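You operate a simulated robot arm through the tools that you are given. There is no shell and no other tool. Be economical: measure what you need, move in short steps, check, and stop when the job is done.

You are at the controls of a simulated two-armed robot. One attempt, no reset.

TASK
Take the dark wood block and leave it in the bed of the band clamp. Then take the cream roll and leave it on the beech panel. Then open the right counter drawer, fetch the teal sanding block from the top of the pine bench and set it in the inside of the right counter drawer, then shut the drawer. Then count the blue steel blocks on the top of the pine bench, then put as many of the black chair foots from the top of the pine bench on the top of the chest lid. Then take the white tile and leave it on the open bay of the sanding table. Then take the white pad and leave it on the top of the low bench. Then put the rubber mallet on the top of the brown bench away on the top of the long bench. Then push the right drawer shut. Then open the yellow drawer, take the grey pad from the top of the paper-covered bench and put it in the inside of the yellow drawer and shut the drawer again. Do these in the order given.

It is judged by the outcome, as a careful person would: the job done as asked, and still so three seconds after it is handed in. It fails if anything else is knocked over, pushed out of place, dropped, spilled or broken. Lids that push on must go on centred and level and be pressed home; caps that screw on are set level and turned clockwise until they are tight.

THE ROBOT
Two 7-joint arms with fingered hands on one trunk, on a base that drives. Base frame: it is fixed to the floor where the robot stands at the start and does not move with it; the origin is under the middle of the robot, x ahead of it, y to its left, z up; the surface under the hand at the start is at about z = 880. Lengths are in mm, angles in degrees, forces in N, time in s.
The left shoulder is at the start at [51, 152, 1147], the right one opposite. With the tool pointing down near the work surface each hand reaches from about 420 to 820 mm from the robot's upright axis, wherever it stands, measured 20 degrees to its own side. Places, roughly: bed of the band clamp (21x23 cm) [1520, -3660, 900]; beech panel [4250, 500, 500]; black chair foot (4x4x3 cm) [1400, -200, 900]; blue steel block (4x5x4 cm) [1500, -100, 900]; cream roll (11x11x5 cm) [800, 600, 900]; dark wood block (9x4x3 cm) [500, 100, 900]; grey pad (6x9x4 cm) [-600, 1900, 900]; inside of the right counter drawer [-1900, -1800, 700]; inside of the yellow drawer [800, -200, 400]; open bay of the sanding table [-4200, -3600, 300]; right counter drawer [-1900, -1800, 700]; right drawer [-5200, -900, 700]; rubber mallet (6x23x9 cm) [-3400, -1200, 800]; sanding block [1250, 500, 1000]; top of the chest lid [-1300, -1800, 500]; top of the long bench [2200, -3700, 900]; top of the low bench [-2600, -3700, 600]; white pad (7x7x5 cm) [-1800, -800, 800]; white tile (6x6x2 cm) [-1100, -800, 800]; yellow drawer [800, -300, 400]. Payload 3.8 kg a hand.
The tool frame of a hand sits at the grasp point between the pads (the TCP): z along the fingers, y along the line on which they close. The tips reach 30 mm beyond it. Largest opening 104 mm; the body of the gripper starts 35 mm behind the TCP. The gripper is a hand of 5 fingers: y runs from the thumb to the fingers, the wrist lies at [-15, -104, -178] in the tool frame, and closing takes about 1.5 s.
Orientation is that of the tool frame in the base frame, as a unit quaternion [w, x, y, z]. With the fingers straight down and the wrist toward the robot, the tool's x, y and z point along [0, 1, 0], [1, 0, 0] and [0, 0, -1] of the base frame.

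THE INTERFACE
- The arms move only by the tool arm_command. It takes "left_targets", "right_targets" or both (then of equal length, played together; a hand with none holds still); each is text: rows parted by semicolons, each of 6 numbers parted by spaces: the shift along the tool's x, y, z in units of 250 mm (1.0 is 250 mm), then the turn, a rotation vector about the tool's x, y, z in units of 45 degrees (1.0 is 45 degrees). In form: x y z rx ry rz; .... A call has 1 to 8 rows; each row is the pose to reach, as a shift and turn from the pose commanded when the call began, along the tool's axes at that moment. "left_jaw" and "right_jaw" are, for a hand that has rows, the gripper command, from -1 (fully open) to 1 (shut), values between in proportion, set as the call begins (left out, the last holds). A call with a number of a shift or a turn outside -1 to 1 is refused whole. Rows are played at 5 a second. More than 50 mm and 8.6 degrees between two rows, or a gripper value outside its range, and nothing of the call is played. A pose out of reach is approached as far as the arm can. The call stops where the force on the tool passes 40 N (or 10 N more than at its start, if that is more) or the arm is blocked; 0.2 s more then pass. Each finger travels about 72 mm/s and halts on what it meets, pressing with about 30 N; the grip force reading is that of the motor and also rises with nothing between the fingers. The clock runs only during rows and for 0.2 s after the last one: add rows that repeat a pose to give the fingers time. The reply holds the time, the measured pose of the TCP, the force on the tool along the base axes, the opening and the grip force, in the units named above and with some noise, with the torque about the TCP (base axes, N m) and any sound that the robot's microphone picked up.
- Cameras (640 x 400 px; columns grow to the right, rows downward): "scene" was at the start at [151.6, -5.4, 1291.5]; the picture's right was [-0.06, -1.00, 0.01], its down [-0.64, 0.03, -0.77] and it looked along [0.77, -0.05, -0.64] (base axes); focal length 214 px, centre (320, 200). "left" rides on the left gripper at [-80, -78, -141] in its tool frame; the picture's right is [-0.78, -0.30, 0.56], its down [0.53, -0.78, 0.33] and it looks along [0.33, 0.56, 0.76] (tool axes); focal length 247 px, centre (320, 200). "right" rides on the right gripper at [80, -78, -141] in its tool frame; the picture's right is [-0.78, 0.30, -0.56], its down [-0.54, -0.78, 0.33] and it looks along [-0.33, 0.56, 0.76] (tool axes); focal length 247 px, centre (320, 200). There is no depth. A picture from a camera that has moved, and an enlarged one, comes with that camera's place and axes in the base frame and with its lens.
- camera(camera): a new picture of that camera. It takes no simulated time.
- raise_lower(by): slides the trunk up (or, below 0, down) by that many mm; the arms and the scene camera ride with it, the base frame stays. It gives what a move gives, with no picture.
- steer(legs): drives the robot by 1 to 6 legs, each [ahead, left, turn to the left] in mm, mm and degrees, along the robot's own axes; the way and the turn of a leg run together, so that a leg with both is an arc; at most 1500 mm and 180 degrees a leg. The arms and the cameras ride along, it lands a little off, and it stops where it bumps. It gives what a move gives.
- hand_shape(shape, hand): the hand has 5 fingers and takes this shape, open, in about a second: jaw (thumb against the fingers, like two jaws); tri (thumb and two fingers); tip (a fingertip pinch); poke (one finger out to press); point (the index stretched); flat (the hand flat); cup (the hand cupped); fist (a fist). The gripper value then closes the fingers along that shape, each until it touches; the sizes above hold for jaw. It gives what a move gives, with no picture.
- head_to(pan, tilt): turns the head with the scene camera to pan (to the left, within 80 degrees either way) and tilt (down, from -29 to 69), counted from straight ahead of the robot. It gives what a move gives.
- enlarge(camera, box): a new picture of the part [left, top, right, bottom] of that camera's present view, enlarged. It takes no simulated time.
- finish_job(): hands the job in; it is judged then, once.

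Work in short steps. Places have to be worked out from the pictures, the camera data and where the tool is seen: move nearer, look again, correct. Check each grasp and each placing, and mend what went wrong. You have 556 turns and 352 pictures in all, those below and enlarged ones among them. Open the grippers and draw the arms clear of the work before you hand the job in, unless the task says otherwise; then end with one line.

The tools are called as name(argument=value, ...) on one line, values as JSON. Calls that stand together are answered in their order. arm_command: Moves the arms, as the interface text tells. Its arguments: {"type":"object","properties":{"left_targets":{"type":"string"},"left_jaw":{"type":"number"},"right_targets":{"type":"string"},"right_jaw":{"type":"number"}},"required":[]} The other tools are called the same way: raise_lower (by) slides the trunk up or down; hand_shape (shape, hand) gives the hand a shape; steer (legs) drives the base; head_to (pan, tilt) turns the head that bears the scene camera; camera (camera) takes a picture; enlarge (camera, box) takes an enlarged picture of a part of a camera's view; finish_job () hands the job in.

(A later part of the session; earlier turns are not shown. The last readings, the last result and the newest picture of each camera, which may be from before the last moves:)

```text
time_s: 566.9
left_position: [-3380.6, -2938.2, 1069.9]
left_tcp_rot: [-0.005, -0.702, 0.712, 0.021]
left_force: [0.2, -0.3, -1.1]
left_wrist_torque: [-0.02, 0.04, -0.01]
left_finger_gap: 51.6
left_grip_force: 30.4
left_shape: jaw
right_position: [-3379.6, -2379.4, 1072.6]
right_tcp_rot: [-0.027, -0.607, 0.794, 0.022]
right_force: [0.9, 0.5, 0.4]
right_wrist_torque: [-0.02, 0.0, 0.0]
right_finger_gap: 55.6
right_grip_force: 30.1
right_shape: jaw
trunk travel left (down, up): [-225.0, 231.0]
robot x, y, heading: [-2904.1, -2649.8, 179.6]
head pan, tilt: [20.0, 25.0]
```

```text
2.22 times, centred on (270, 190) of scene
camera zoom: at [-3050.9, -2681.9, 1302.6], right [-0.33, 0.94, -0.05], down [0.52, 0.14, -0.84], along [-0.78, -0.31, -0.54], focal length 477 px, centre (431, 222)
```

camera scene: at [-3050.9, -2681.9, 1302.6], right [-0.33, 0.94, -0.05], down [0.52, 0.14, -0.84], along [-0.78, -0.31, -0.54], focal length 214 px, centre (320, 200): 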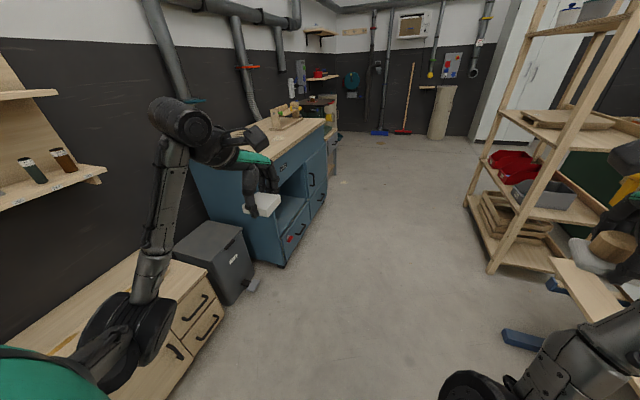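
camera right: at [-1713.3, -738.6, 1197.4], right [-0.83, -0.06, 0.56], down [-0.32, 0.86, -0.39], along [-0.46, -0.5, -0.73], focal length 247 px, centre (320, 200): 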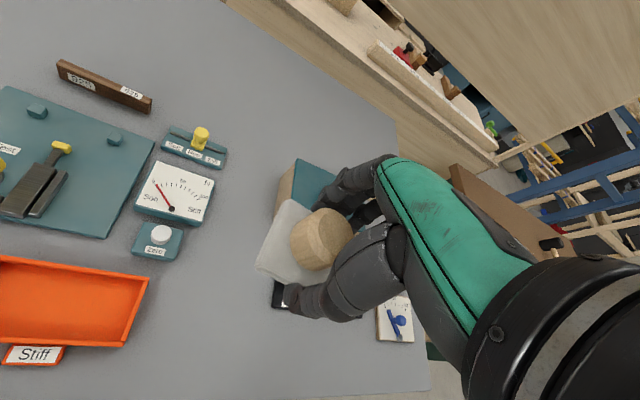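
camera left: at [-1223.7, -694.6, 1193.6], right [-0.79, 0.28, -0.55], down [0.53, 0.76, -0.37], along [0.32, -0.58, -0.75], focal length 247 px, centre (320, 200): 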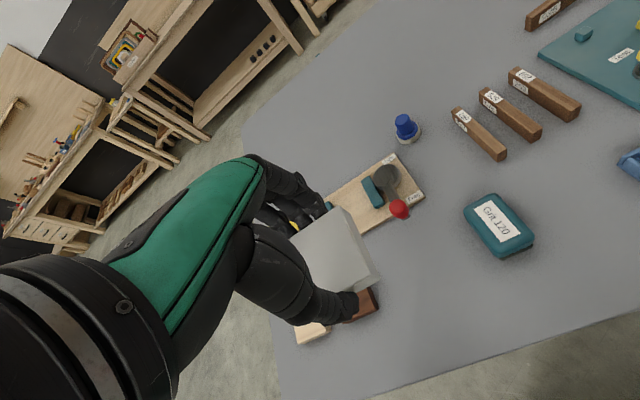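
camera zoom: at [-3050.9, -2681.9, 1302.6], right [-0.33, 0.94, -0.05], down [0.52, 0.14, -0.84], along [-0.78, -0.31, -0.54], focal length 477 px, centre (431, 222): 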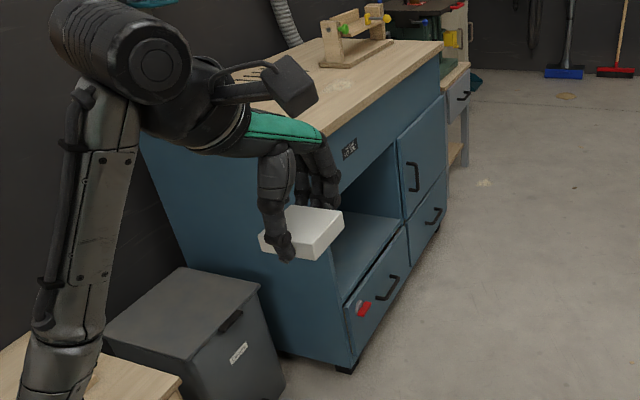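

Drive in front of the bay and turn to face it (−y).

steer(legs=[[1250, 80, 0], [0, 0, 90]])

head_to(pan=0, tilt=35)

camera(camera="scene")

```text
time_s: 577.0
left_position: [-3851.1, -3204.6, 1070.6]
left_tcp_rot: [0.019, 1.0, -0.006, -0.011]
left_force: [-0.5, 0.0, -0.9]
left_wrist_torque: [0.01, -0.01, 0.0]
left_finger_gap: 51.5
left_grip_force: 30.0
left_shape: jaw
right_position: [-4411.1, -3206.8, 1072.0]
right_tcp_rot: [0.034, 0.991, -0.132, 0.004]
right_force: [0.3, 0.2, -0.1]
right_wrist_torque: [0.01, 0.0, 0.01]
right_finger_gap: 54.9
right_grip_force: 29.9
right_shape: jaw
trunk travel left (down, up): [-225.0, 231.0]
robot x, y, heading: [-4143.2, -2726.3, -90.1]
head pan, tilt: [20.0, 25.0]
```

```text
time_s: 577.8
left_position: [-3850.4, -3204.7, 1070.4]
left_tcp_rot: [0.019, 1.0, -0.007, -0.01]
left_force: [0.6, 0.8, -1.2]
left_wrist_torque: [0.01, -0.01, -0.02]
left_finger_gap: 51.5
left_grip_force: 29.6
left_shape: jaw
right_position: [-4410.1, -3205.5, 1072.7]
right_tcp_rot: [0.034, 0.991, -0.132, 0.004]
right_force: [-0.7, -0.4, -0.3]
right_wrist_torque: [0.0, -0.01, 0.0]
right_finger_gap: 55.5
right_grip_force: 30.1
right_shape: jaw
trunk travel left (down, up): [-225.0, 231.0]
robot x, y, heading: [-4137.8, -2728.8, -90.3]
head pan, tilt: [0.0, 35.0]
```

```text
202 pictures are left
camera scene: at [-4139.4, -2875.7, 1286.8], right [-1.0, 0.0, 0.0], down [0.0, 0.68, -0.73], along [0.0, -0.73, -0.68], focal length 214 px, centre (320, 200)
```

scene: 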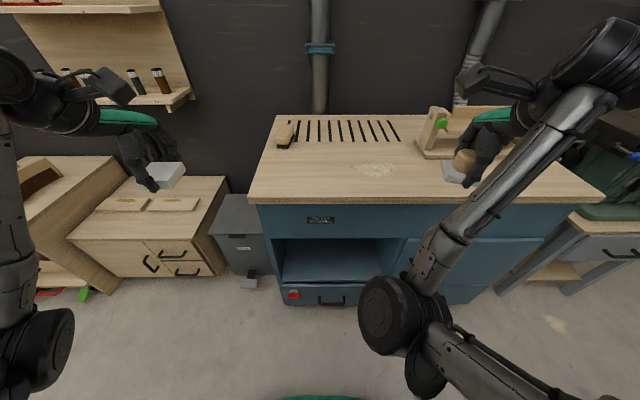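

The bay opening spans z≈260–625, x −3960…−4480, front at y≈−3370. I'll lower the trunk to reach in. First raise the right hand for clearance.

arm_command(right_targets="0 0 -0.15 0 0 0;0 0 -0.3 0 0 0;0 0 -0.45 0 0 0;0 0 -0.6 0 0 0")

steer(legs=[[0, -170, 0]])

raise_lower(by=-220)

camera(camera="scene")

```text
time_s: 578.8
left_position: [-3850.7, -3204.0, 1070.4]
left_tcp_rot: [0.019, 1.0, -0.005, -0.011]
left_force: [-0.6, 0.0, -1.0]
left_wrist_torque: [-0.02, 0.04, -0.01]
left_finger_gap: 51.4
left_grip_force: 30.3
left_shape: jaw
right_position: [-4443.0, -3250.1, 1214.1]
right_tcp_rot: [0.034, 0.991, -0.131, 0.003]
right_force: [-0.1, 0.7, -0.6]
right_wrist_torque: [0.04, -0.03, -0.01]
right_finger_gap: 55.2
right_grip_force: 29.6
right_shape: jaw
right hand out of reach, approached as far as the arm can: row 1, 2, 3, 4
trunk travel left (down, up): [-225.0, 231.0]
robot x, y, heading: [-4138.6, -2723.6, -90.0]
head pan, tilt: [0.0, 35.0]
```

```text
time_s: 580.3
left_position: [-4018.0, -3204.0, 1069.8]
left_tcp_rot: [0.019, 1.0, -0.005, -0.012]
left_force: [-0.2, -0.2, -1.1]
left_wrist_torque: [0.01, -0.02, -0.03]
left_finger_gap: 51.7
left_grip_force: 29.8
left_shape: jaw
right_position: [-4610.0, -3250.7, 1213.6]
right_tcp_rot: [0.034, 0.991, -0.131, 0.003]
right_force: [-0.2, -0.9, 0.2]
right_wrist_torque: [0.01, 0.01, 0.01]
right_finger_gap: 55.2
right_grip_force: 29.5
right_shape: jaw
trunk travel left (down, up): [-225.0, 231.0]
robot x, y, heading: [-4308.8, -2729.3, -90.3]
head pan, tilt: [0.0, 35.0]
```

```text
time_s: 581.9
left_position: [-4018.4, -3206.0, 902.0]
left_tcp_rot: [0.01, 1.0, -0.005, -0.011]
left_force: [-0.4, 0.1, -1.5]
left_wrist_torque: [-0.02, 0.0, -0.01]
left_finger_gap: 51.5
left_grip_force: 29.6
left_shape: jaw
right_position: [-4612.6, -3319.7, 914.3]
right_tcp_rot: [-0.071, 0.988, -0.132, -0.018]
right_force: [-0.5, -2.8, 13.7]
right_wrist_torque: [-0.48, 0.04, 0.01]
right_finger_gap: 55.7
right_grip_force: 29.9
right_shape: jaw
trunk travel left (down, up): [-66.0, 391.0]
robot x, y, heading: [-4307.3, -2721.7, -90.2]
head pan, tilt: [0.0, 35.0]
stopped: the force on the tool passed its limit at 58 N (the readings are from after the stop); the commanded pose is now the measured one
```

```text
201 pictures are left
camera scene: at [-4307.1, -2974.2, 1067.2], right [-1.0, 0.0, 0.0], down [0.0, 0.84, -0.53], along [0.0, -0.53, -0.84], focal length 214 px, centre (320, 200)
```

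scene: 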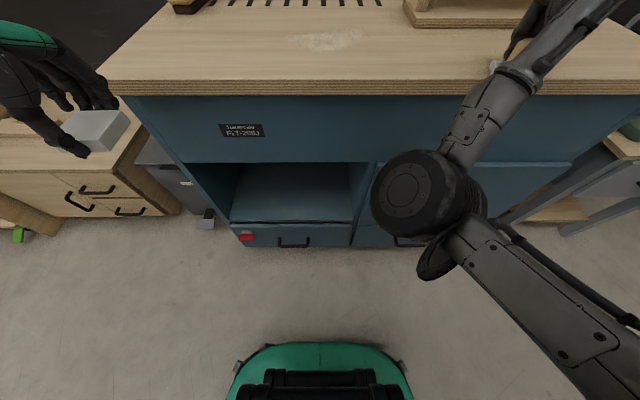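

The right hand's pad came down on the table top (so the top is ~870 high and front at y≈-3310). Raise a bit and back away.

raise_lower(by=40)

steer(legs=[[-150, 0, 0]])

camera(camera="scene")

camera(camera="right")

```text
time_s: 582.7
left_position: [-4018.2, -3207.9, 941.6]
left_tcp_rot: [0.009, 1.0, -0.005, -0.011]
left_force: [-0.6, 0.3, -0.2]
left_wrist_torque: [-0.01, 0.0, 0.0]
left_finger_gap: 51.7
left_grip_force: 29.5
left_shape: jaw
right_position: [-4613.1, -3320.8, 951.6]
right_tcp_rot: [-0.078, 0.988, -0.132, -0.018]
right_force: [-0.2, -1.1, -1.1]
right_wrist_torque: [0.01, 0.0, -0.01]
right_finger_gap: 55.5
right_grip_force: 30.1
right_shape: jaw
trunk travel left (down, up): [-106.0, 351.0]
robot x, y, heading: [-4307.5, -2727.3, -90.0]
head pan, tilt: [0.0, 35.0]
```

```text
time_s: 584.0
left_position: [-4018.9, -3057.3, 942.3]
left_tcp_rot: [0.011, 1.0, -0.006, -0.012]
left_force: [-0.4, 0.5, -1.0]
left_wrist_torque: [0.01, -0.03, 0.02]
left_finger_gap: 51.8
left_grip_force: 29.9
left_shape: jaw
right_position: [-4612.2, -3170.9, 953.3]
right_tcp_rot: [-0.076, 0.988, -0.133, -0.017]
right_force: [0.6, 0.2, 0.5]
right_wrist_torque: [-0.04, 0.0, -0.02]
right_finger_gap: 55.2
right_grip_force: 29.6
right_shape: jaw
trunk travel left (down, up): [-106.0, 351.0]
robot x, y, heading: [-4307.2, -2574.1, -89.9]
head pan, tilt: [0.0, 35.0]
```

```text
200 pictures are left
camera scene: at [-4307.9, -2796.6, 1128.5], right [-1.0, 0.0, 0.0], down [0.0, 0.8, -0.6], along [0.0, -0.6, -0.8], focal length 214 px, centre (320, 200)
```

scene: 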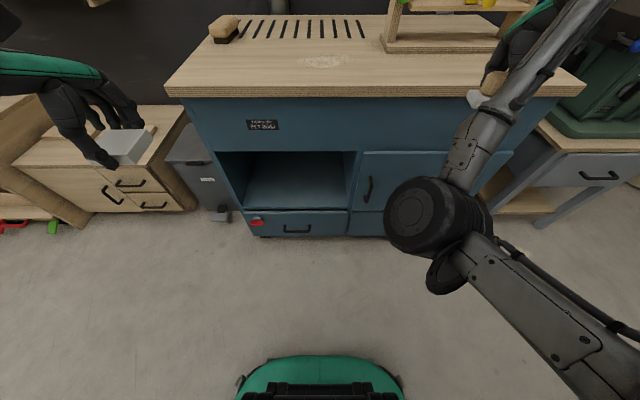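

```text
199 pictures are left
camera right: at [-4513.7, -3137.2, 1100.1], right [-0.82, -0.17, 0.55], down [-0.32, 0.93, -0.19], along [-0.48, -0.33, -0.81], focal length 247 px, centre (320, 200)
```

right: 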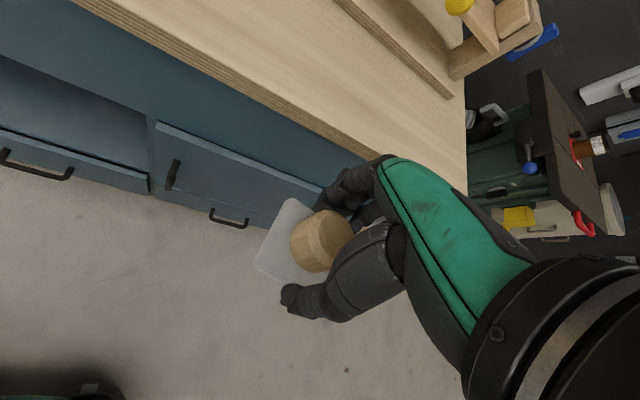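

Pad still held, nothing disturbed. Bay floor z≈366, opening to ≈687. Retract the right hand and lower the left hand in front of the bay.

arm_command(right_targets="0 -0.12 0 0 0 0;0 -0.24 0 0 0 0;0 -0.36 0 0 0 0;0 -0.48 0 0 0 0;0 -0.48 0 0 0 0;0 -0.48 0 0 0 0", left_targets="-0.1 0.05 0.13 0 0 0;-0.2 0.1 0.27 0 0 0;-0.3 0.14 0.4 0 0 0;-0.4 0.19 0.54 0 0 0;-0.5 0.24 0.68 0 0 0;-0.6 0.28 0.82 0 0 0")

arm_command(left_targets="0 0 0.18 0 0 0;0 0 0.36 0 0 0;0 0 0.54 0 0 0;0 0 0.72 0 0 0;0 0 0.9 0 0 0;0 0 1 0 0 0")

camera(camera="scene")

```text
time_s: 585.5
left_position: [-4174.7, -3129.6, 740.9]
left_tcp_rot: [0.01, 1.0, -0.005, -0.011]
left_force: [0.3, 0.2, -0.3]
left_wrist_torque: [-0.03, -0.04, 0.0]
left_finger_gap: 51.3
left_grip_force: 29.9
left_shape: jaw
right_position: [-4626.3, -3131.4, 940.0]
right_tcp_rot: [-0.076, 0.988, -0.132, -0.017]
right_force: [0.5, 0.4, -0.6]
right_wrist_torque: [-0.01, 0.02, -0.01]
right_finger_gap: 55.4
right_grip_force: 29.9
right_shape: jaw
right hand out of reach, approached as far as the arm can: row 1, 2, 3, 4, 5, 6
trunk travel left (down, up): [-106.0, 351.0]
robot x, y, heading: [-4311.7, -2577.8, -90.1]
head pan, tilt: [0.0, 35.0]
```

```text
time_s: 586.9
left_position: [-4181.2, -3135.2, 490.6]
left_tcp_rot: [0.009, 1.0, -0.006, -0.012]
left_force: [0.2, -0.2, -0.4]
left_wrist_torque: [0.04, -0.01, -0.01]
left_finger_gap: 51.3
left_grip_force: 29.9
left_shape: jaw
right_position: [-4625.6, -3130.5, 941.1]
right_tcp_rot: [-0.075, 0.988, -0.133, -0.018]
right_force: [0.4, 0.1, -0.8]
right_wrist_torque: [0.02, 0.0, 0.01]
right_finger_gap: 55.5
right_grip_force: 29.6
right_shape: jaw
trunk travel left (down, up): [-106.0, 351.0]
robot x, y, heading: [-4309.5, -2574.6, -90.2]
head pan, tilt: [0.0, 35.0]
```

```text
198 pictures are left
camera scene: at [-4308.0, -2797.4, 1128.4], right [-1.0, 0.0, 0.0], down [0.0, 0.8, -0.6], along [0.0, -0.6, -0.8], focal length 214 px, centre (320, 200)
```

scene: 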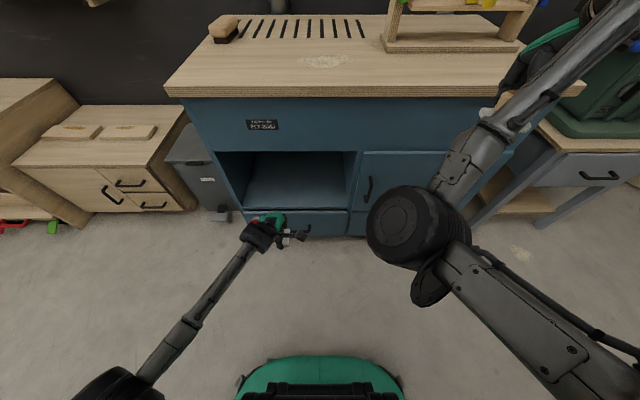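

Raise the right hand ~50 mm more and lower the left to z≈430.

arm_command(right_targets="0 0 -0.08 0 0 0;0 0 -0.16 0 0 0;0 0 -0.24 0 0 0", left_targets="0.02 0 0.08 0 0 0;0.02 0 0.16 0 0 0;0.02 0 0.24 0 0 0")

camera(camera="left")

```text
time_s: 587.6
left_position: [-4175.6, -3135.9, 432.6]
left_tcp_rot: [0.01, 1.0, -0.007, -0.012]
left_force: [0.3, -0.2, 0.1]
left_wrist_torque: [0.01, 0.01, -0.02]
left_finger_gap: 51.6
left_grip_force: 30.1
left_shape: jaw
right_position: [-4628.1, -3144.7, 999.5]
right_tcp_rot: [-0.076, 0.988, -0.132, -0.018]
right_force: [-0.2, 0.0, -0.2]
right_wrist_torque: [-0.04, -0.02, -0.02]
right_finger_gap: 55.3
right_grip_force: 29.8
right_shape: jaw
right hand out of reach, approached as far as the arm can: row 1, 2, 3
trunk travel left (down, up): [-106.0, 351.0]
robot x, y, heading: [-4310.2, -2575.8, -90.3]
head pan, tilt: [0.0, 35.0]
```

```text
197 pictures are left
camera left: at [-4252.9, -3055.0, 575.1], right [-0.78, 0.29, -0.55], down [0.54, 0.76, -0.36], along [0.31, -0.57, -0.76], focal length 247 px, centre (320, 200)
```

left: 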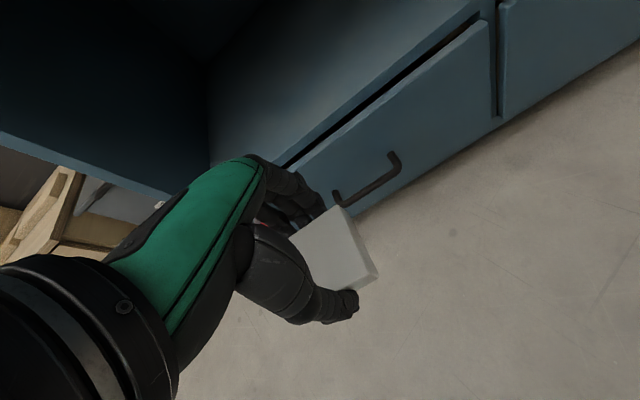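

Drive forward so the tile enters the bay.

steer(legs=[[240, 0, 0]])

camera(camera="left")

camera(camera="scene")

```text
time_s: 589.4
left_position: [-4177.6, -3375.2, 431.2]
left_tcp_rot: [0.01, 1.0, -0.007, -0.01]
left_force: [0.6, -0.1, -0.3]
left_wrist_torque: [0.02, 0.0, -0.03]
left_finger_gap: 51.3
left_grip_force: 29.6
left_shape: jaw
right_position: [-4630.1, -3385.5, 997.0]
right_tcp_rot: [-0.075, 0.988, -0.133, -0.018]
right_force: [-0.5, 0.2, -1.2]
right_wrist_torque: [0.03, -0.02, 0.01]
right_finger_gap: 55.5
right_grip_force: 30.0
right_shape: jaw
trunk travel left (down, up): [-106.0, 351.0]
robot x, y, heading: [-4308.2, -2816.5, -90.1]
head pan, tilt: [0.0, 35.0]
```

```text
196 pictures are left
camera left: at [-4254.5, -3294.7, 574.8], right [-0.78, 0.3, -0.55], down [0.54, 0.76, -0.36], along [0.31, -0.57, -0.76], focal length 247 px, centre (320, 200)
```

left: 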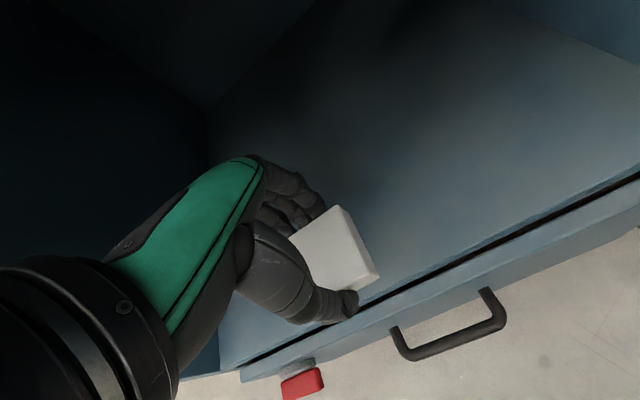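

```text
195 pictures are left
camera scene: at [-4309.2, -3037.5, 1128.2], right [-1.0, 0.0, 0.0], down [0.0, 0.8, -0.6], along [0.0, -0.6, -0.8], focal length 214 px, centre (320, 200)
```

scene: 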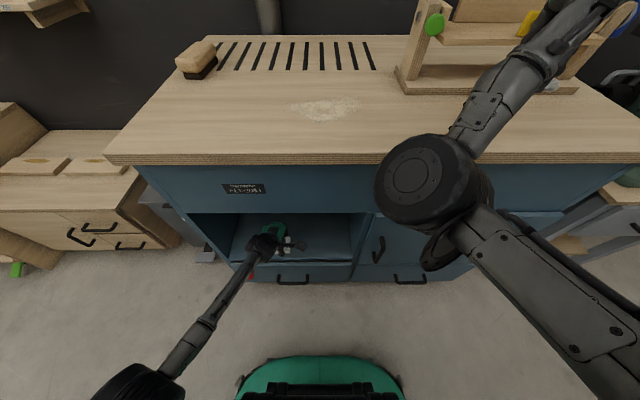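

Extend 60 mm deeper, then lower to the bay floor.

arm_command(left_targets="0 0.12 0 0 0 0;0 0.24 0 0 0 0;0 0.26 0.04 0 0 0;0 0.26 0.07 0 0 0;0 0.26 0.1 0 0 0;0 0.26 0.12 0 0 0;0 0.26 0.14 0 0 0;0 0.26 0.16 0 0 0")

```text
time_s: 591.2
left_position: [-4180.5, -3440.2, 393.5]
left_tcp_rot: [0.009, 1.0, -0.007, -0.011]
left_force: [-0.2, 1.6, -0.2]
left_wrist_torque: [0.0, -0.03, -0.01]
left_finger_gap: 51.4
left_grip_force: 29.9
left_shape: jaw
right_position: [-4630.2, -3383.0, 998.1]
right_tcp_rot: [-0.075, 0.988, -0.134, -0.018]
right_force: [0.0, 0.2, -0.9]
right_wrist_torque: [0.0, 0.01, -0.01]
right_finger_gap: 55.3
right_grip_force: 30.2
right_shape: jaw
trunk travel left (down, up): [-106.0, 351.0]
robot x, y, heading: [-4310.2, -2814.6, -90.0]
head pan, tilt: [0.0, 35.0]
```

No contact yet; continue lowering in small steps.

arm_command(left_targets="0 0 0.02 0 0 0;0 0 0.04 0 0 0;0 0 0.06 0 0 0;0 0 0.08 0 0 0;0 0 0.1 0 0 0;0 0 0.12 0 0 0;0 0 0.14 0 0 0;0 0 0.16 0 0 0")

camera(camera="left")

```text
time_s: 593.1
left_position: [-4180.8, -3441.7, 377.3]
left_tcp_rot: [0.021, 1.0, -0.007, -0.013]
left_force: [0.8, 4.7, 26.4]
left_wrist_torque: [1.35, 0.03, -0.04]
left_finger_gap: 50.2
left_grip_force: 29.8
left_shape: jaw
left hand out of reach, approached as far as the arm can: row 4, 5, 6, 7, 8
right_position: [-4630.7, -3382.9, 998.6]
right_tcp_rot: [-0.075, 0.988, -0.133, -0.017]
right_force: [0.0, 0.3, 0.0]
right_wrist_torque: [0.01, -0.03, 0.0]
right_finger_gap: 55.4
right_grip_force: 30.3
right_shape: jaw
trunk travel left (down, up): [-106.0, 351.0]
robot x, y, heading: [-4303.7, -2818.5, -90.1]
head pan, tilt: [0.0, 35.0]
stopped in row 8 (left hand): the force on the tool passed its limit at 41 N (the readings are from after the stop); the commanded pose is now the measured one
```

```text
194 pictures are left
camera left: at [-4256.4, -3357.3, 517.9], right [-0.79, 0.28, -0.55], down [0.54, 0.75, -0.38], along [0.31, -0.59, -0.75], focal length 247 px, centre (320, 200)
```

left: 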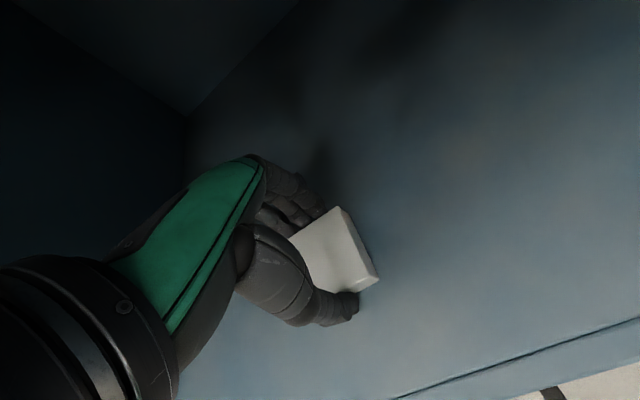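

Contact with the floor (z≈345). Ease up, release, raise 40 mm and withdraw.

arm_command(left_targets="0 0 -0.008 0 0 0;0 0 -0.008 0 0 0")

arm_command(left_targets="0 0 0 0 0 0;0 0 0 0 0 0;0 0 0 0 0 0;0 0 0 0 0 0", left_jaw=-0.6)

arm_command(left_targets="0 0 -0.08 0 0 0;0 0 -0.16 0 0 0;0 0 -0.24 0 0 0;0 0 -0.3 0 0 0")

steer(legs=[[-350, 0, 0]])

camera(camera="scene")

```text
time_s: 593.7
left_position: [-4181.1, -3438.6, 377.1]
left_tcp_rot: [0.018, 1.0, -0.008, -0.012]
left_force: [1.3, -6.0, 16.6]
left_wrist_torque: [0.58, 0.01, -0.07]
left_finger_gap: 50.5
left_grip_force: 30.4
left_shape: jaw
right_position: [-4631.3, -3382.7, 998.6]
right_tcp_rot: [-0.075, 0.988, -0.134, -0.017]
right_force: [-0.4, 0.3, -0.3]
right_wrist_torque: [0.03, 0.03, -0.01]
right_finger_gap: 55.4
right_grip_force: 30.0
right_shape: jaw
trunk travel left (down, up): [-106.0, 351.0]
robot x, y, heading: [-4305.2, -2815.5, -90.2]
head pan, tilt: [0.0, 35.0]
```

```text
time_s: 594.7
left_position: [-4181.3, -3437.9, 378.4]
left_tcp_rot: [0.018, 1.0, -0.007, -0.013]
left_force: [-0.2, -6.5, 23.0]
left_wrist_torque: [0.81, 0.06, 0.01]
left_finger_gap: 78.8
left_grip_force: 0.1
left_shape: jaw
right_position: [-4631.5, -3381.9, 999.8]
right_tcp_rot: [-0.074, 0.988, -0.132, -0.018]
right_force: [-0.4, 0.3, -1.2]
right_wrist_torque: [0.01, 0.01, -0.01]
right_finger_gap: 55.3
right_grip_force: 29.7
right_shape: jaw
trunk travel left (down, up): [-106.0, 351.0]
robot x, y, heading: [-4306.6, -2815.9, -90.4]
head pan, tilt: [0.0, 35.0]
```

```text
time_s: 595.7
left_position: [-4179.0, -3434.9, 449.9]
left_tcp_rot: [0.015, 1.0, -0.008, -0.012]
left_force: [0.2, 0.0, -0.4]
left_wrist_torque: [0.0, 0.01, -0.01]
left_finger_gap: 83.1
left_grip_force: 0.0
left_shape: jaw
right_position: [-4631.3, -3383.7, 999.4]
right_tcp_rot: [-0.075, 0.988, -0.133, -0.018]
right_force: [-0.2, 0.3, -0.8]
right_wrist_torque: [0.0, 0.02, -0.02]
right_finger_gap: 55.4
right_grip_force: 30.2
right_shape: jaw
trunk travel left (down, up): [-106.0, 351.0]
robot x, y, heading: [-4308.7, -2812.2, -90.3]
head pan, tilt: [0.0, 35.0]
```

```text
time_s: 598.0
left_position: [-4176.6, -3082.6, 449.4]
left_tcp_rot: [0.017, 1.0, -0.006, -0.012]
left_force: [-0.5, -0.2, -0.4]
left_wrist_torque: [0.03, 0.04, 0.01]
left_finger_gap: 82.7
left_grip_force: 0.0
left_shape: jaw
right_position: [-4628.8, -3030.7, 998.1]
right_tcp_rot: [-0.076, 0.988, -0.133, -0.018]
right_force: [0.5, -0.7, -0.8]
right_wrist_torque: [-0.02, 0.0, -0.03]
right_finger_gap: 55.2
right_grip_force: 30.5
right_shape: jaw
trunk travel left (down, up): [-106.0, 351.0]
robot x, y, heading: [-4307.6, -2462.1, -90.1]
head pan, tilt: [0.0, 35.0]
```

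```text
193 pictures are left
camera scene: at [-4307.7, -2682.7, 1128.5], right [-1.0, 0.0, 0.0], down [0.0, 0.8, -0.6], along [0.0, -0.6, -0.8], focal length 214 px, centre (320, 200)
```

scene: 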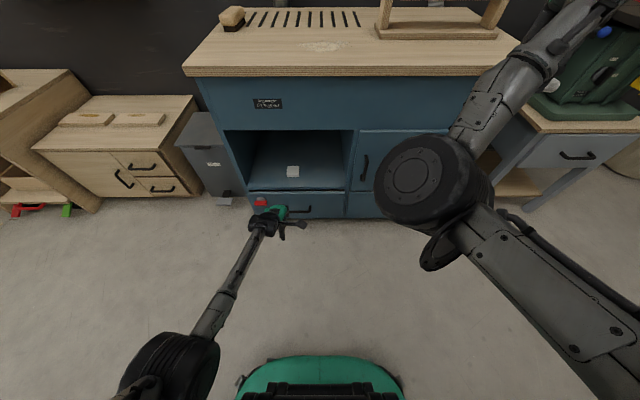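

Tile is in the bay. Raise the trunk and left arm, then move to see the low bench.

raise_lower(by=119)

arm_command(left_targets="0.05 -0.03 -0.15 0 0 0;0.1 -0.06 -0.3 0 0 0;0.2 -0.1 -0.45 0 0 0;0.3 -0.15 -0.6 0 0 0;0.4 -0.2 -0.75 0 0 0;0.5 -0.25 -0.9 0 0 0;0.6 -0.3 -1 0 0 0")

arm_command(left_targets="0.05 0 -0.15 0 0 0;0.1 0 -0.3 0 0 0;0.15 0 -0.45 0 0 0;0.2 0 -0.6 0 0 0;0.25 0 -0.75 0 0 0;0.3 0 -0.9 0 0 0")

camera(camera="scene")

```text
time_s: 599.5
left_position: [-4176.8, -3081.0, 568.2]
left_tcp_rot: [0.016, 1.0, -0.006, -0.012]
left_force: [0.4, 0.1, 0.4]
left_wrist_torque: [-0.03, -0.03, -0.02]
left_finger_gap: 83.1
left_grip_force: 0.0
left_shape: jaw
right_position: [-4629.2, -3032.0, 1115.9]
right_tcp_rot: [-0.076, 0.988, -0.133, -0.017]
right_force: [-0.5, -0.2, -0.1]
right_wrist_torque: [0.01, 0.0, 0.02]
right_finger_gap: 55.5
right_grip_force: 29.8
right_shape: jaw
trunk travel left (down, up): [-225.0, 232.0]
robot x, y, heading: [-4305.7, -2461.6, -90.1]
head pan, tilt: [0.0, 35.0]
```

```text
time_s: 601.1
left_position: [-4019.1, -3001.4, 811.7]
left_tcp_rot: [0.016, 1.0, -0.006, -0.012]
left_force: [0.1, -0.2, -0.5]
left_wrist_torque: [-0.03, -0.05, 0.01]
left_finger_gap: 82.7
left_grip_force: 0.2
left_shape: jaw
right_position: [-4628.8, -3028.9, 1118.2]
right_tcp_rot: [-0.076, 0.988, -0.133, -0.018]
right_force: [0.4, -0.4, -0.8]
right_wrist_torque: [-0.03, 0.01, -0.03]
right_finger_gap: 55.5
right_grip_force: 30.2
right_shape: jaw
trunk travel left (down, up): [-225.0, 232.0]
robot x, y, heading: [-4306.7, -2464.0, -90.2]
head pan, tilt: [0.0, 35.0]
```

```text
time_s: 602.5
left_position: [-3938.8, -2996.9, 1035.2]
left_tcp_rot: [0.016, 1.0, -0.007, -0.012]
left_force: [0.7, -0.2, 0.0]
left_wrist_torque: [0.03, -0.02, -0.02]
left_finger_gap: 83.0
left_grip_force: 0.0
left_shape: jaw
right_position: [-4628.4, -3030.2, 1118.2]
right_tcp_rot: [-0.075, 0.988, -0.133, -0.018]
right_force: [0.3, 0.0, -2.0]
right_wrist_torque: [0.0, 0.02, 0.0]
right_finger_gap: 55.3
right_grip_force: 30.1
right_shape: jaw
trunk travel left (down, up): [-225.0, 232.0]
robot x, y, heading: [-4307.5, -2459.8, -90.1]
head pan, tilt: [0.0, 35.0]
```

```text
192 pictures are left
camera scene: at [-4307.3, -2611.3, 1286.4], right [-1.0, 0.0, 0.0], down [0.0, 0.68, -0.73], along [0.0, -0.73, -0.68], focal length 214 px, centre (320, 200)
```

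scene: 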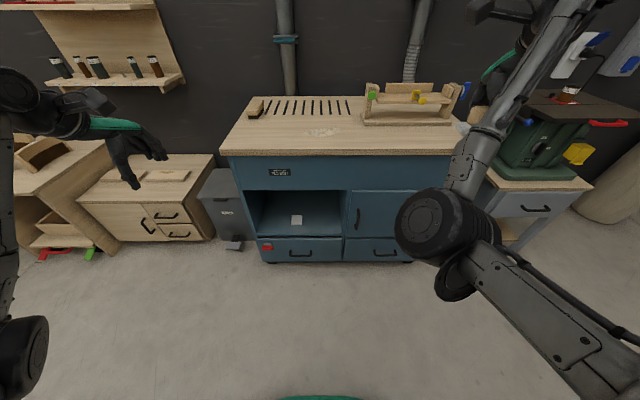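

Now free the right arm: level the hand and move it outward.

arm_command(right_targets="-0.15 0 0 -0.05 0 0;-0.3 0 0 -0.1 0 0;-0.45 0 0 -0.15 0 0;-0.6 0 0 -0.2 0 0;-0.7 0 0 -0.2 0 0")

arm_command(right_targets="0 -0.1 0 0 0 0;0 -0.2 0 0 0 0;0 -0.3 0.1 0 0 0;0 -0.4 0.2 0 0 0")

camera(camera="scene")

```text
time_s: 603.7
left_position: [-3939.1, -2995.5, 1035.0]
left_tcp_rot: [0.016, 1.0, -0.006, -0.013]
left_force: [0.4, 0.2, -0.8]
left_wrist_torque: [0.0, 0.02, 0.03]
left_finger_gap: 82.7
left_grip_force: 0.1
left_shape: jaw
right_position: [-4798.3, -2984.5, 1125.4]
right_tcp_rot: [0.003, 0.991, -0.131, -0.028]
right_force: [0.9, 0.1, -0.8]
right_wrist_torque: [0.01, 0.01, -0.02]
right_finger_gap: 55.4
right_grip_force: 30.0
right_shape: jaw
trunk travel left (down, up): [-225.0, 232.0]
robot x, y, heading: [-4304.0, -2463.7, -90.0]
head pan, tilt: [0.0, 35.0]
```

```text
time_s: 604.7
left_position: [-3938.9, -2995.6, 1035.4]
left_tcp_rot: [0.016, 1.0, -0.006, -0.012]
left_force: [-0.4, -0.2, 0.6]
left_wrist_torque: [0.01, 0.02, 0.0]
left_finger_gap: 83.2
left_grip_force: 0.0
left_shape: jaw
right_position: [-4773.1, -2886.4, 1076.8]
right_tcp_rot: [0.003, 0.991, -0.131, -0.028]
right_force: [-0.4, -0.4, 0.4]
right_wrist_torque: [0.01, 0.0, -0.03]
right_finger_gap: 55.1
right_grip_force: 30.0
right_shape: jaw
trunk travel left (down, up): [-225.0, 232.0]
robot x, y, heading: [-4306.9, -2464.1, -90.3]
head pan, tilt: [0.0, 35.0]
```

```text
191 pictures are left
camera scene: at [-4307.2, -2611.1, 1286.4], right [-1.0, 0.0, 0.0], down [0.0, 0.68, -0.73], along [0.0, -0.73, -0.68], focal length 214 px, centre (320, 200)
```

scene: 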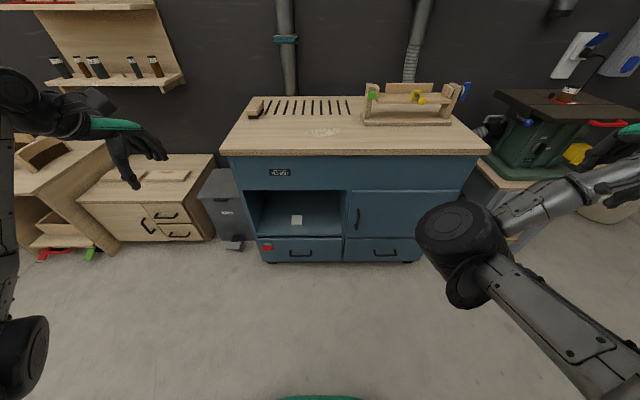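

Drive east along the aisle (strafe left) to look at the low bench area.

steer(legs=[[-60, 0, 0], [0, 1400, 0]])

camera(camera="scene")

```text
time_s: 612.2
left_position: [-2534.6, -2938.4, 1035.9]
left_tcp_rot: [0.015, 1.0, -0.006, -0.012]
left_force: [0.2, 0.5, 0.0]
left_wrist_torque: [0.01, 0.0, 0.0]
left_finger_gap: 83.2
left_grip_force: 0.1
left_shape: jaw
right_position: [-3371.3, -2832.7, 1076.2]
right_tcp_rot: [0.003, 0.991, -0.13, -0.028]
right_force: [0.0, -0.1, -0.3]
right_wrist_torque: [-0.02, 0.0, 0.0]
right_finger_gap: 55.3
right_grip_force: 29.9
right_shape: jaw
trunk travel left (down, up): [-225.0, 232.0]
robot x, y, heading: [-2901.2, -2406.1, -89.9]
head pan, tilt: [0.0, 35.0]
```

```text
190 pictures are left
camera scene: at [-2904.5, -2554.3, 1286.4], right [-1.0, 0.0, 0.0], down [0.0, 0.68, -0.73], along [0.0, -0.73, -0.68], focal length 214 px, centre (320, 200)
```

scene: 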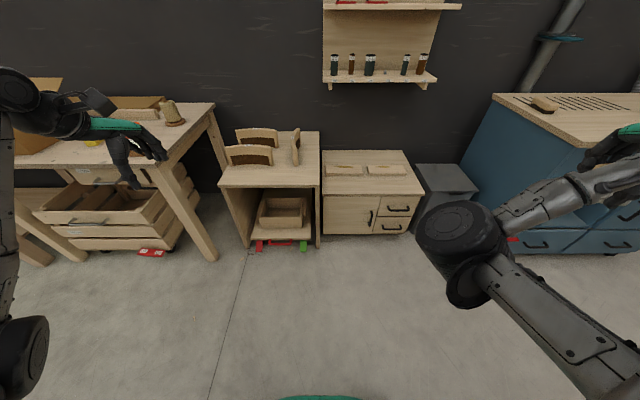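

The low bench is the open unit at x≈-2620. Enlarge its top.

enlarge(camera="scene", box=[190, 110, 350, 210])

```text
4.00 times, centred on (270, 160) of scene
camera zoom: at [-2904.5, -2554.3, 1286.4], right [-1.0, 0.0, 0.0], down [0.0, 0.68, -0.73], along [0.0, -0.73, -0.68], focal length 858 px, centre (520, 360)
```

zoom: 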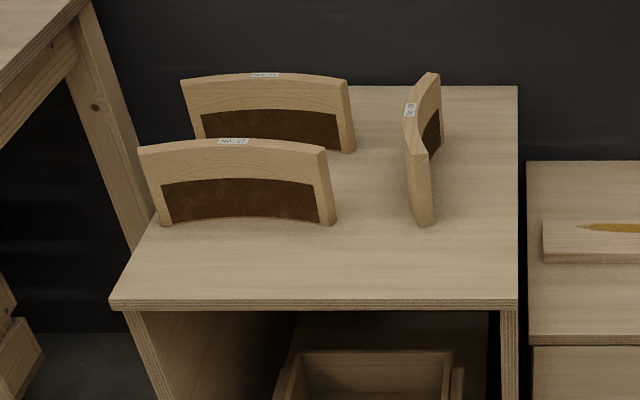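

Free space is at the front right of its top, about (-2820,-3530). Pull the left hand back/up for clearance, then approach.

arm_command(left_targets="0 -0.13 -0.08 0 0 0;0 -0.26 -0.16 0 0 0;0 -0.4 -0.25 0 0 0")

steer(legs=[[300, 281, 0], [230, 0, 0]])

camera(camera="scene")

camera(camera="right")

```text
time_s: 613.0
left_position: [-2533.2, -2836.4, 1096.2]
left_tcp_rot: [0.016, 1.0, -0.007, -0.012]
left_force: [0.7, 0.0, 0.1]
left_wrist_torque: [-0.01, 0.01, 0.03]
left_finger_gap: 83.4
left_grip_force: 0.1
left_shape: jaw
right_position: [-3372.6, -2831.6, 1076.4]
right_tcp_rot: [0.003, 0.991, -0.129, -0.027]
right_force: [0.8, 0.1, -0.6]
right_wrist_torque: [-0.02, 0.04, -0.01]
right_finger_gap: 55.3
right_grip_force: 29.9
right_shape: jaw
trunk travel left (down, up): [-225.0, 232.0]
robot x, y, heading: [-2905.3, -2403.3, -90.0]
head pan, tilt: [0.0, 35.0]
```

```text
time_s: 616.9
left_position: [-2257.2, -3368.9, 1094.9]
left_tcp_rot: [0.016, 1.0, -0.007, -0.012]
left_force: [-0.4, -0.7, 0.1]
left_wrist_torque: [0.02, -0.01, 0.0]
left_finger_gap: 82.9
left_grip_force: 0.1
left_shape: jaw
right_position: [-3096.3, -3363.0, 1075.1]
right_tcp_rot: [0.003, 0.991, -0.132, -0.027]
right_force: [0.3, -0.2, -1.1]
right_wrist_torque: [0.01, 0.0, -0.01]
right_finger_gap: 55.1
right_grip_force: 29.9
right_shape: jaw
trunk travel left (down, up): [-225.0, 232.0]
robot x, y, heading: [-2628.3, -2933.0, -90.3]
head pan, tilt: [0.0, 35.0]
```

```text
188 pictures are left
camera scene: at [-2627.8, -3085.8, 1286.5], right [-1.0, 0.0, 0.0], down [0.0, 0.68, -0.73], along [0.0, -0.73, -0.68], focal length 214 px, centre (320, 200)
```

scene: 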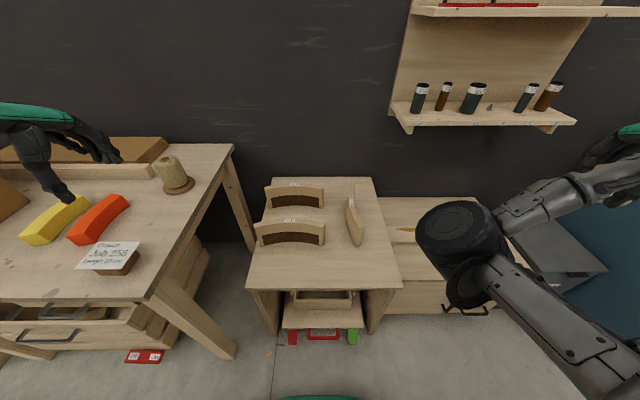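

```text
187 pictures are left
camera right: at [-2991.3, -3307.5, 1212.6], right [-0.79, -0.08, 0.6], down [-0.33, 0.89, -0.31], along [-0.51, -0.45, -0.73], focal length 247 px, centre (320, 200)
```

right: 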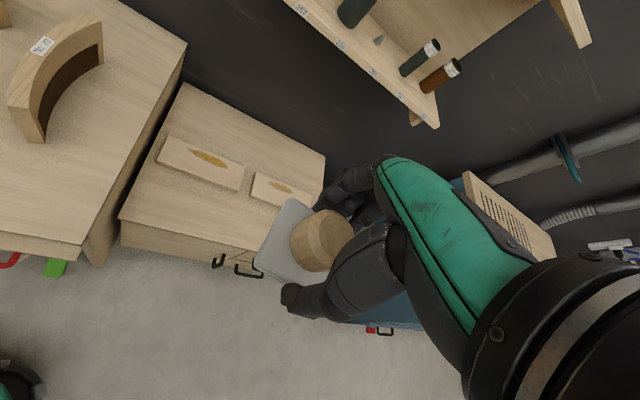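

Bench top z≈585; a safe spot is about (-2840,-3472). Move the right hand over it, straightening yaw.

arm_command(right_targets="0.17 0.02 0 0 0 -0.07;0.34 0.04 0 0 0 -0.14;0.5 0.06 0 0 0 -0.21;0.66 0.09 0 0 0 -0.28")

camera(camera="scene")

```text
time_s: 617.9
left_position: [-2256.1, -3368.5, 1093.8]
left_tcp_rot: [0.015, 1.0, -0.008, -0.012]
left_force: [0.2, 0.4, 0.3]
left_wrist_torque: [-0.03, 0.01, 0.0]
left_finger_gap: 82.9
left_grip_force: 0.0
left_shape: jaw
right_position: [-2942.1, -3430.3, 1066.9]
right_tcp_rot: [-0.001, 0.999, -0.022, -0.029]
right_force: [0.4, -0.8, -0.2]
right_wrist_torque: [-0.02, -0.02, 0.0]
right_finger_gap: 55.2
right_grip_force: 29.7
right_shape: jaw
trunk travel left (down, up): [-225.0, 232.0]
robot x, y, heading: [-2626.8, -2935.3, -90.2]
head pan, tilt: [0.0, 35.0]
```

```text
186 pictures are left
camera scene: at [-2627.0, -3086.0, 1286.4], right [-1.0, 0.0, 0.0], down [0.0, 0.68, -0.73], along [0.0, -0.73, -0.68], focal length 214 px, centre (320, 200)
```

scene: 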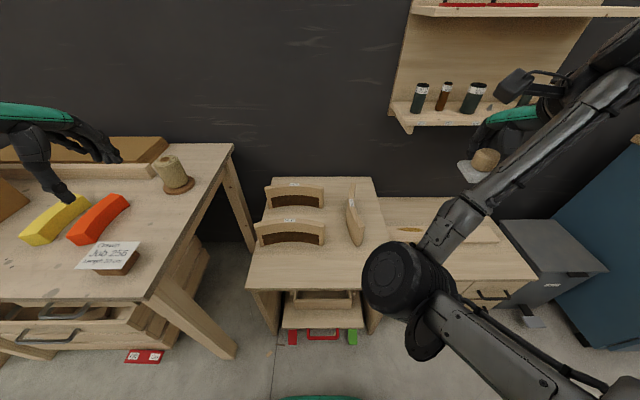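

Continue over the spot and lower in stages.

arm_command(right_targets="0.14 0.05 0 0 0 0;0.28 0.1 0 0 0 0;0.415 0.15 0.05 0 0 0;0.415 0.15 0.2 0 0 0;0.415 0.15 0.36 0 0 0;0.415 0.15 0.52 0 0 0;0.415 0.15 0.68 0 0 0;0.415 0.15 0.84 0 0 0")

camera(camera="scene")

camera(camera="right")

```text
time_s: 619.7
left_position: [-2256.9, -3367.8, 1094.6]
left_tcp_rot: [0.015, 1.0, -0.007, -0.013]
left_force: [-0.2, 0.1, 0.0]
left_wrist_torque: [0.01, 0.01, 0.02]
left_finger_gap: 82.9
left_grip_force: 0.1
left_shape: jaw
right_position: [-2852.6, -3469.1, 850.0]
right_tcp_rot: [-0.001, 0.999, -0.022, -0.028]
right_force: [0.0, -1.1, 0.7]
right_wrist_torque: [-0.01, -0.01, -0.01]
right_finger_gap: 54.9
right_grip_force: 30.2
right_shape: jaw
trunk travel left (down, up): [-225.0, 232.0]
robot x, y, heading: [-2624.7, -2932.9, -90.2]
head pan, tilt: [0.0, 35.0]
```

```text
185 pictures are left
camera scene: at [-2628.1, -3085.9, 1286.4], right [-1.0, 0.0, 0.0], down [0.0, 0.68, -0.73], along [0.0, -0.73, -0.68], focal length 214 px, centre (320, 200)
```

scene: 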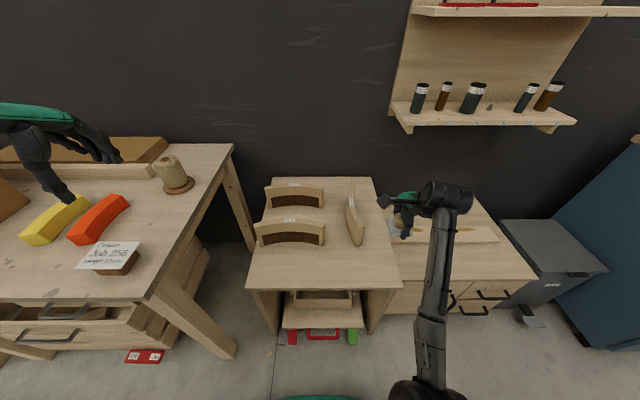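

```text
184 pictures are left
camera right: at [-2761.7, -3394.2, 987.9], right [-0.76, -0.26, 0.6], down [-0.52, 0.8, -0.3], along [-0.4, -0.54, -0.74], focal length 247 px, centre (320, 200)
```

right: 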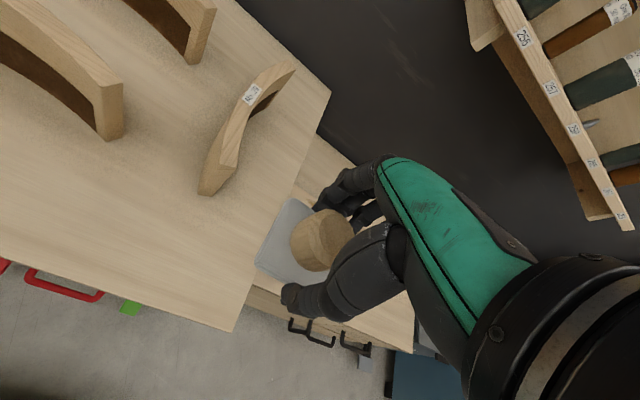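

Shift 30 mm toward the bench middle and descend further.

arm_command(right_targets="0.12 0.04 0 0 0 0;0.12 0.04 0.16 0 0 0;0.12 0.04 0.32 0 0 0;0.12 0.04 0.48 0 0 0;0.12 0.04 0.64 0 0 0;0.12 0.04 0.78 0 0 0")

camera(camera="right")

enlarge(camera="scene", box=[240, 160, 460, 310])

```text
time_s: 621.1
left_position: [-2257.9, -3368.6, 1094.6]
left_tcp_rot: [0.015, 1.0, -0.007, -0.013]
left_force: [-0.2, 0.6, 0.3]
left_wrist_torque: [0.0, -0.05, -0.02]
left_finger_gap: 82.9
left_grip_force: 0.1
left_shape: jaw
right_position: [-2834.2, -3479.7, 654.8]
right_tcp_rot: [-0.001, 0.999, -0.022, -0.027]
right_force: [0.2, -0.3, -0.6]
right_wrist_torque: [-0.02, -0.01, 0.01]
right_finger_gap: 54.9
right_grip_force: 30.2
right_shape: jaw
trunk travel left (down, up): [-225.0, 232.0]
robot x, y, heading: [-2627.1, -2937.7, -90.3]
head pan, tilt: [0.0, 35.0]
```

```text
183 pictures are left
camera right: at [-2743.4, -3403.9, 791.9], right [-0.76, -0.26, 0.6], down [-0.52, 0.8, -0.3], along [-0.4, -0.54, -0.74], focal length 247 px, centre (320, 200)
```

right: 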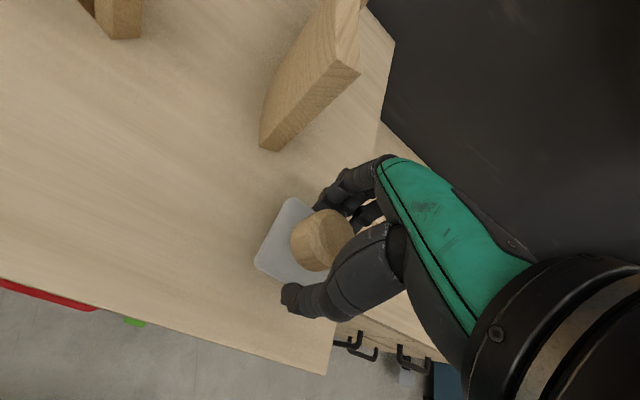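

```text
2.67 times, centred on (350, 235) of scene
camera zoom: at [-2628.0, -3086.2, 1286.3], right [-1.0, 0.0, 0.0], down [0.0, 0.68, -0.73], along [0.0, -0.73, -0.68], focal length 572 px, centre (240, 107)
```

zoom: 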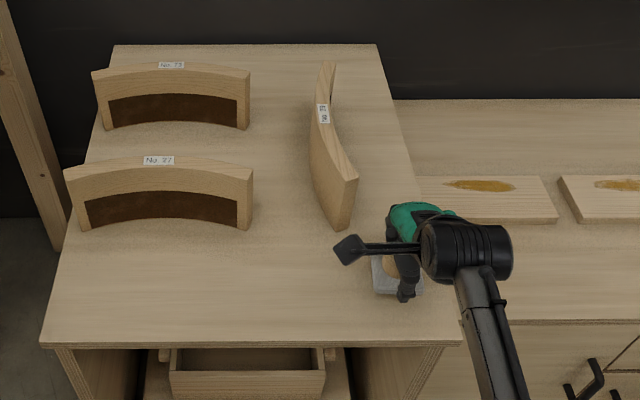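

Well placed. Lower slowly to contact.

arm_command(right_targets="0 0 0.06 0 0 0;0 0 0.1 0 0 0;0 0 0.12 0 0 0;0 0 0.14 0 0 0;0 0 0.16 0 0 0;0 0 0.18 0 0 0;0 0 0.2 0 0 0;0 0 0.22 0 0 0")

```text
time_s: 622.1
left_position: [-2257.1, -3366.4, 1096.1]
left_tcp_rot: [0.016, 1.0, -0.008, -0.012]
left_force: [-0.6, -1.1, 0.1]
left_wrist_torque: [0.05, 0.01, -0.02]
left_finger_gap: 82.9
left_grip_force: 0.0
left_shape: jaw
right_position: [-2836.1, -3485.4, 631.1]
right_tcp_rot: [0.011, 0.999, -0.023, -0.027]
right_force: [1.3, 7.5, 24.6]
right_wrist_torque: [1.0, -0.22, -0.03]
right_finger_gap: 54.4
right_grip_force: 29.7
right_shape: jaw
trunk travel left (down, up): [-225.0, 232.0]
robot x, y, heading: [-2630.1, -2934.7, -90.3]
head pan, tilt: [0.0, 35.0]
stopped in row 5 (right hand): the force on the tool passed its limit at 45 N (the readings are from after the stop); the commanded pose is now the measured one
```

Contact. Ease up, release, and lift.

arm_command(right_targets="0 0 -0.012 0 0 0;0 0 -0.012 0 0 0")

arm_command(right_targets="0 0 0 0 0 0;0 0 0 0 0 0;0 0 0 0 0 0;0 0 0 0 0 0", right_jaw=-0.7)

arm_command(right_targets="0 0 -0.14 0 0 0;0 0 -0.3 0 0 0;0 0 -0.46 0 0 0;0 -0.05 -0.62 0 0 0;-0.05 -0.1 -0.76 0 0 0;-0.12 -0.15 -0.9 0 0 0;-0.2 -0.2 -1 0 0 0")

camera(camera="scene")

```text
time_s: 622.7
left_position: [-2257.3, -3367.2, 1094.7]
left_tcp_rot: [0.017, 1.0, -0.008, -0.012]
left_force: [-0.9, 0.1, -1.2]
left_wrist_torque: [0.02, 0.0, -0.02]
left_finger_gap: 82.9
left_grip_force: 0.1
left_shape: jaw
right_position: [-2835.6, -3483.4, 631.3]
right_tcp_rot: [0.008, 0.999, -0.023, -0.028]
right_force: [-0.5, -0.4, 12.8]
right_wrist_torque: [0.17, -0.08, 0.05]
right_finger_gap: 54.4
right_grip_force: 29.9
right_shape: jaw
trunk travel left (down, up): [-225.0, 232.0]
robot x, y, heading: [-2626.6, -2938.1, -90.2]
head pan, tilt: [0.0, 35.0]
```

```text
time_s: 623.7
left_position: [-2257.5, -3368.8, 1094.2]
left_tcp_rot: [0.016, 1.0, -0.007, -0.012]
left_force: [0.2, 0.3, -0.2]
left_wrist_torque: [0.0, -0.01, -0.01]
left_finger_gap: 83.1
left_grip_force: 0.1
left_shape: jaw
right_position: [-2835.8, -3484.1, 630.7]
right_tcp_rot: [0.006, 0.999, -0.023, -0.028]
right_force: [1.4, -2.6, 7.9]
right_wrist_torque: [0.43, -0.08, -0.08]
right_finger_gap: 87.9
right_grip_force: 0.1
right_shape: jaw
trunk travel left (down, up): [-225.0, 232.0]
robot x, y, heading: [-2628.2, -2935.4, -90.0]
head pan, tilt: [0.0, 35.0]
```

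```text
time_s: 625.3
left_position: [-2257.9, -3369.1, 1094.2]
left_tcp_rot: [0.017, 1.0, -0.007, -0.012]
left_force: [-0.3, -0.3, -0.8]
left_wrist_torque: [-0.02, 0.0, 0.02]
left_finger_gap: 83.0
left_grip_force: 0.1
left_shape: jaw
right_position: [-2869.8, -3428.3, 881.6]
right_tcp_rot: [0.006, 0.999, -0.023, -0.028]
right_force: [-0.3, -0.6, 0.0]
right_wrist_torque: [-0.01, -0.03, 0.03]
right_finger_gap: 88.3
right_grip_force: 0.0
right_shape: jaw
trunk travel left (down, up): [-225.0, 232.0]
robot x, y, heading: [-2624.6, -2934.4, -90.1]
head pan, tilt: [0.0, 35.0]
```

```text
181 pictures are left
camera scene: at [-2628.2, -3085.2, 1286.5], right [-1.0, 0.0, 0.0], down [0.0, 0.68, -0.73], along [0.0, -0.73, -0.68], focal length 214 px, centre (320, 200)
```

scene: 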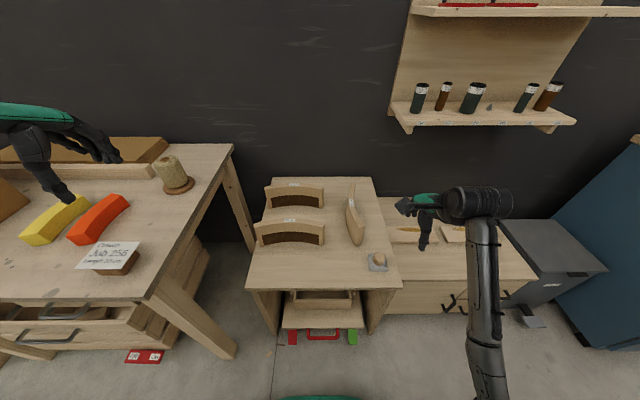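

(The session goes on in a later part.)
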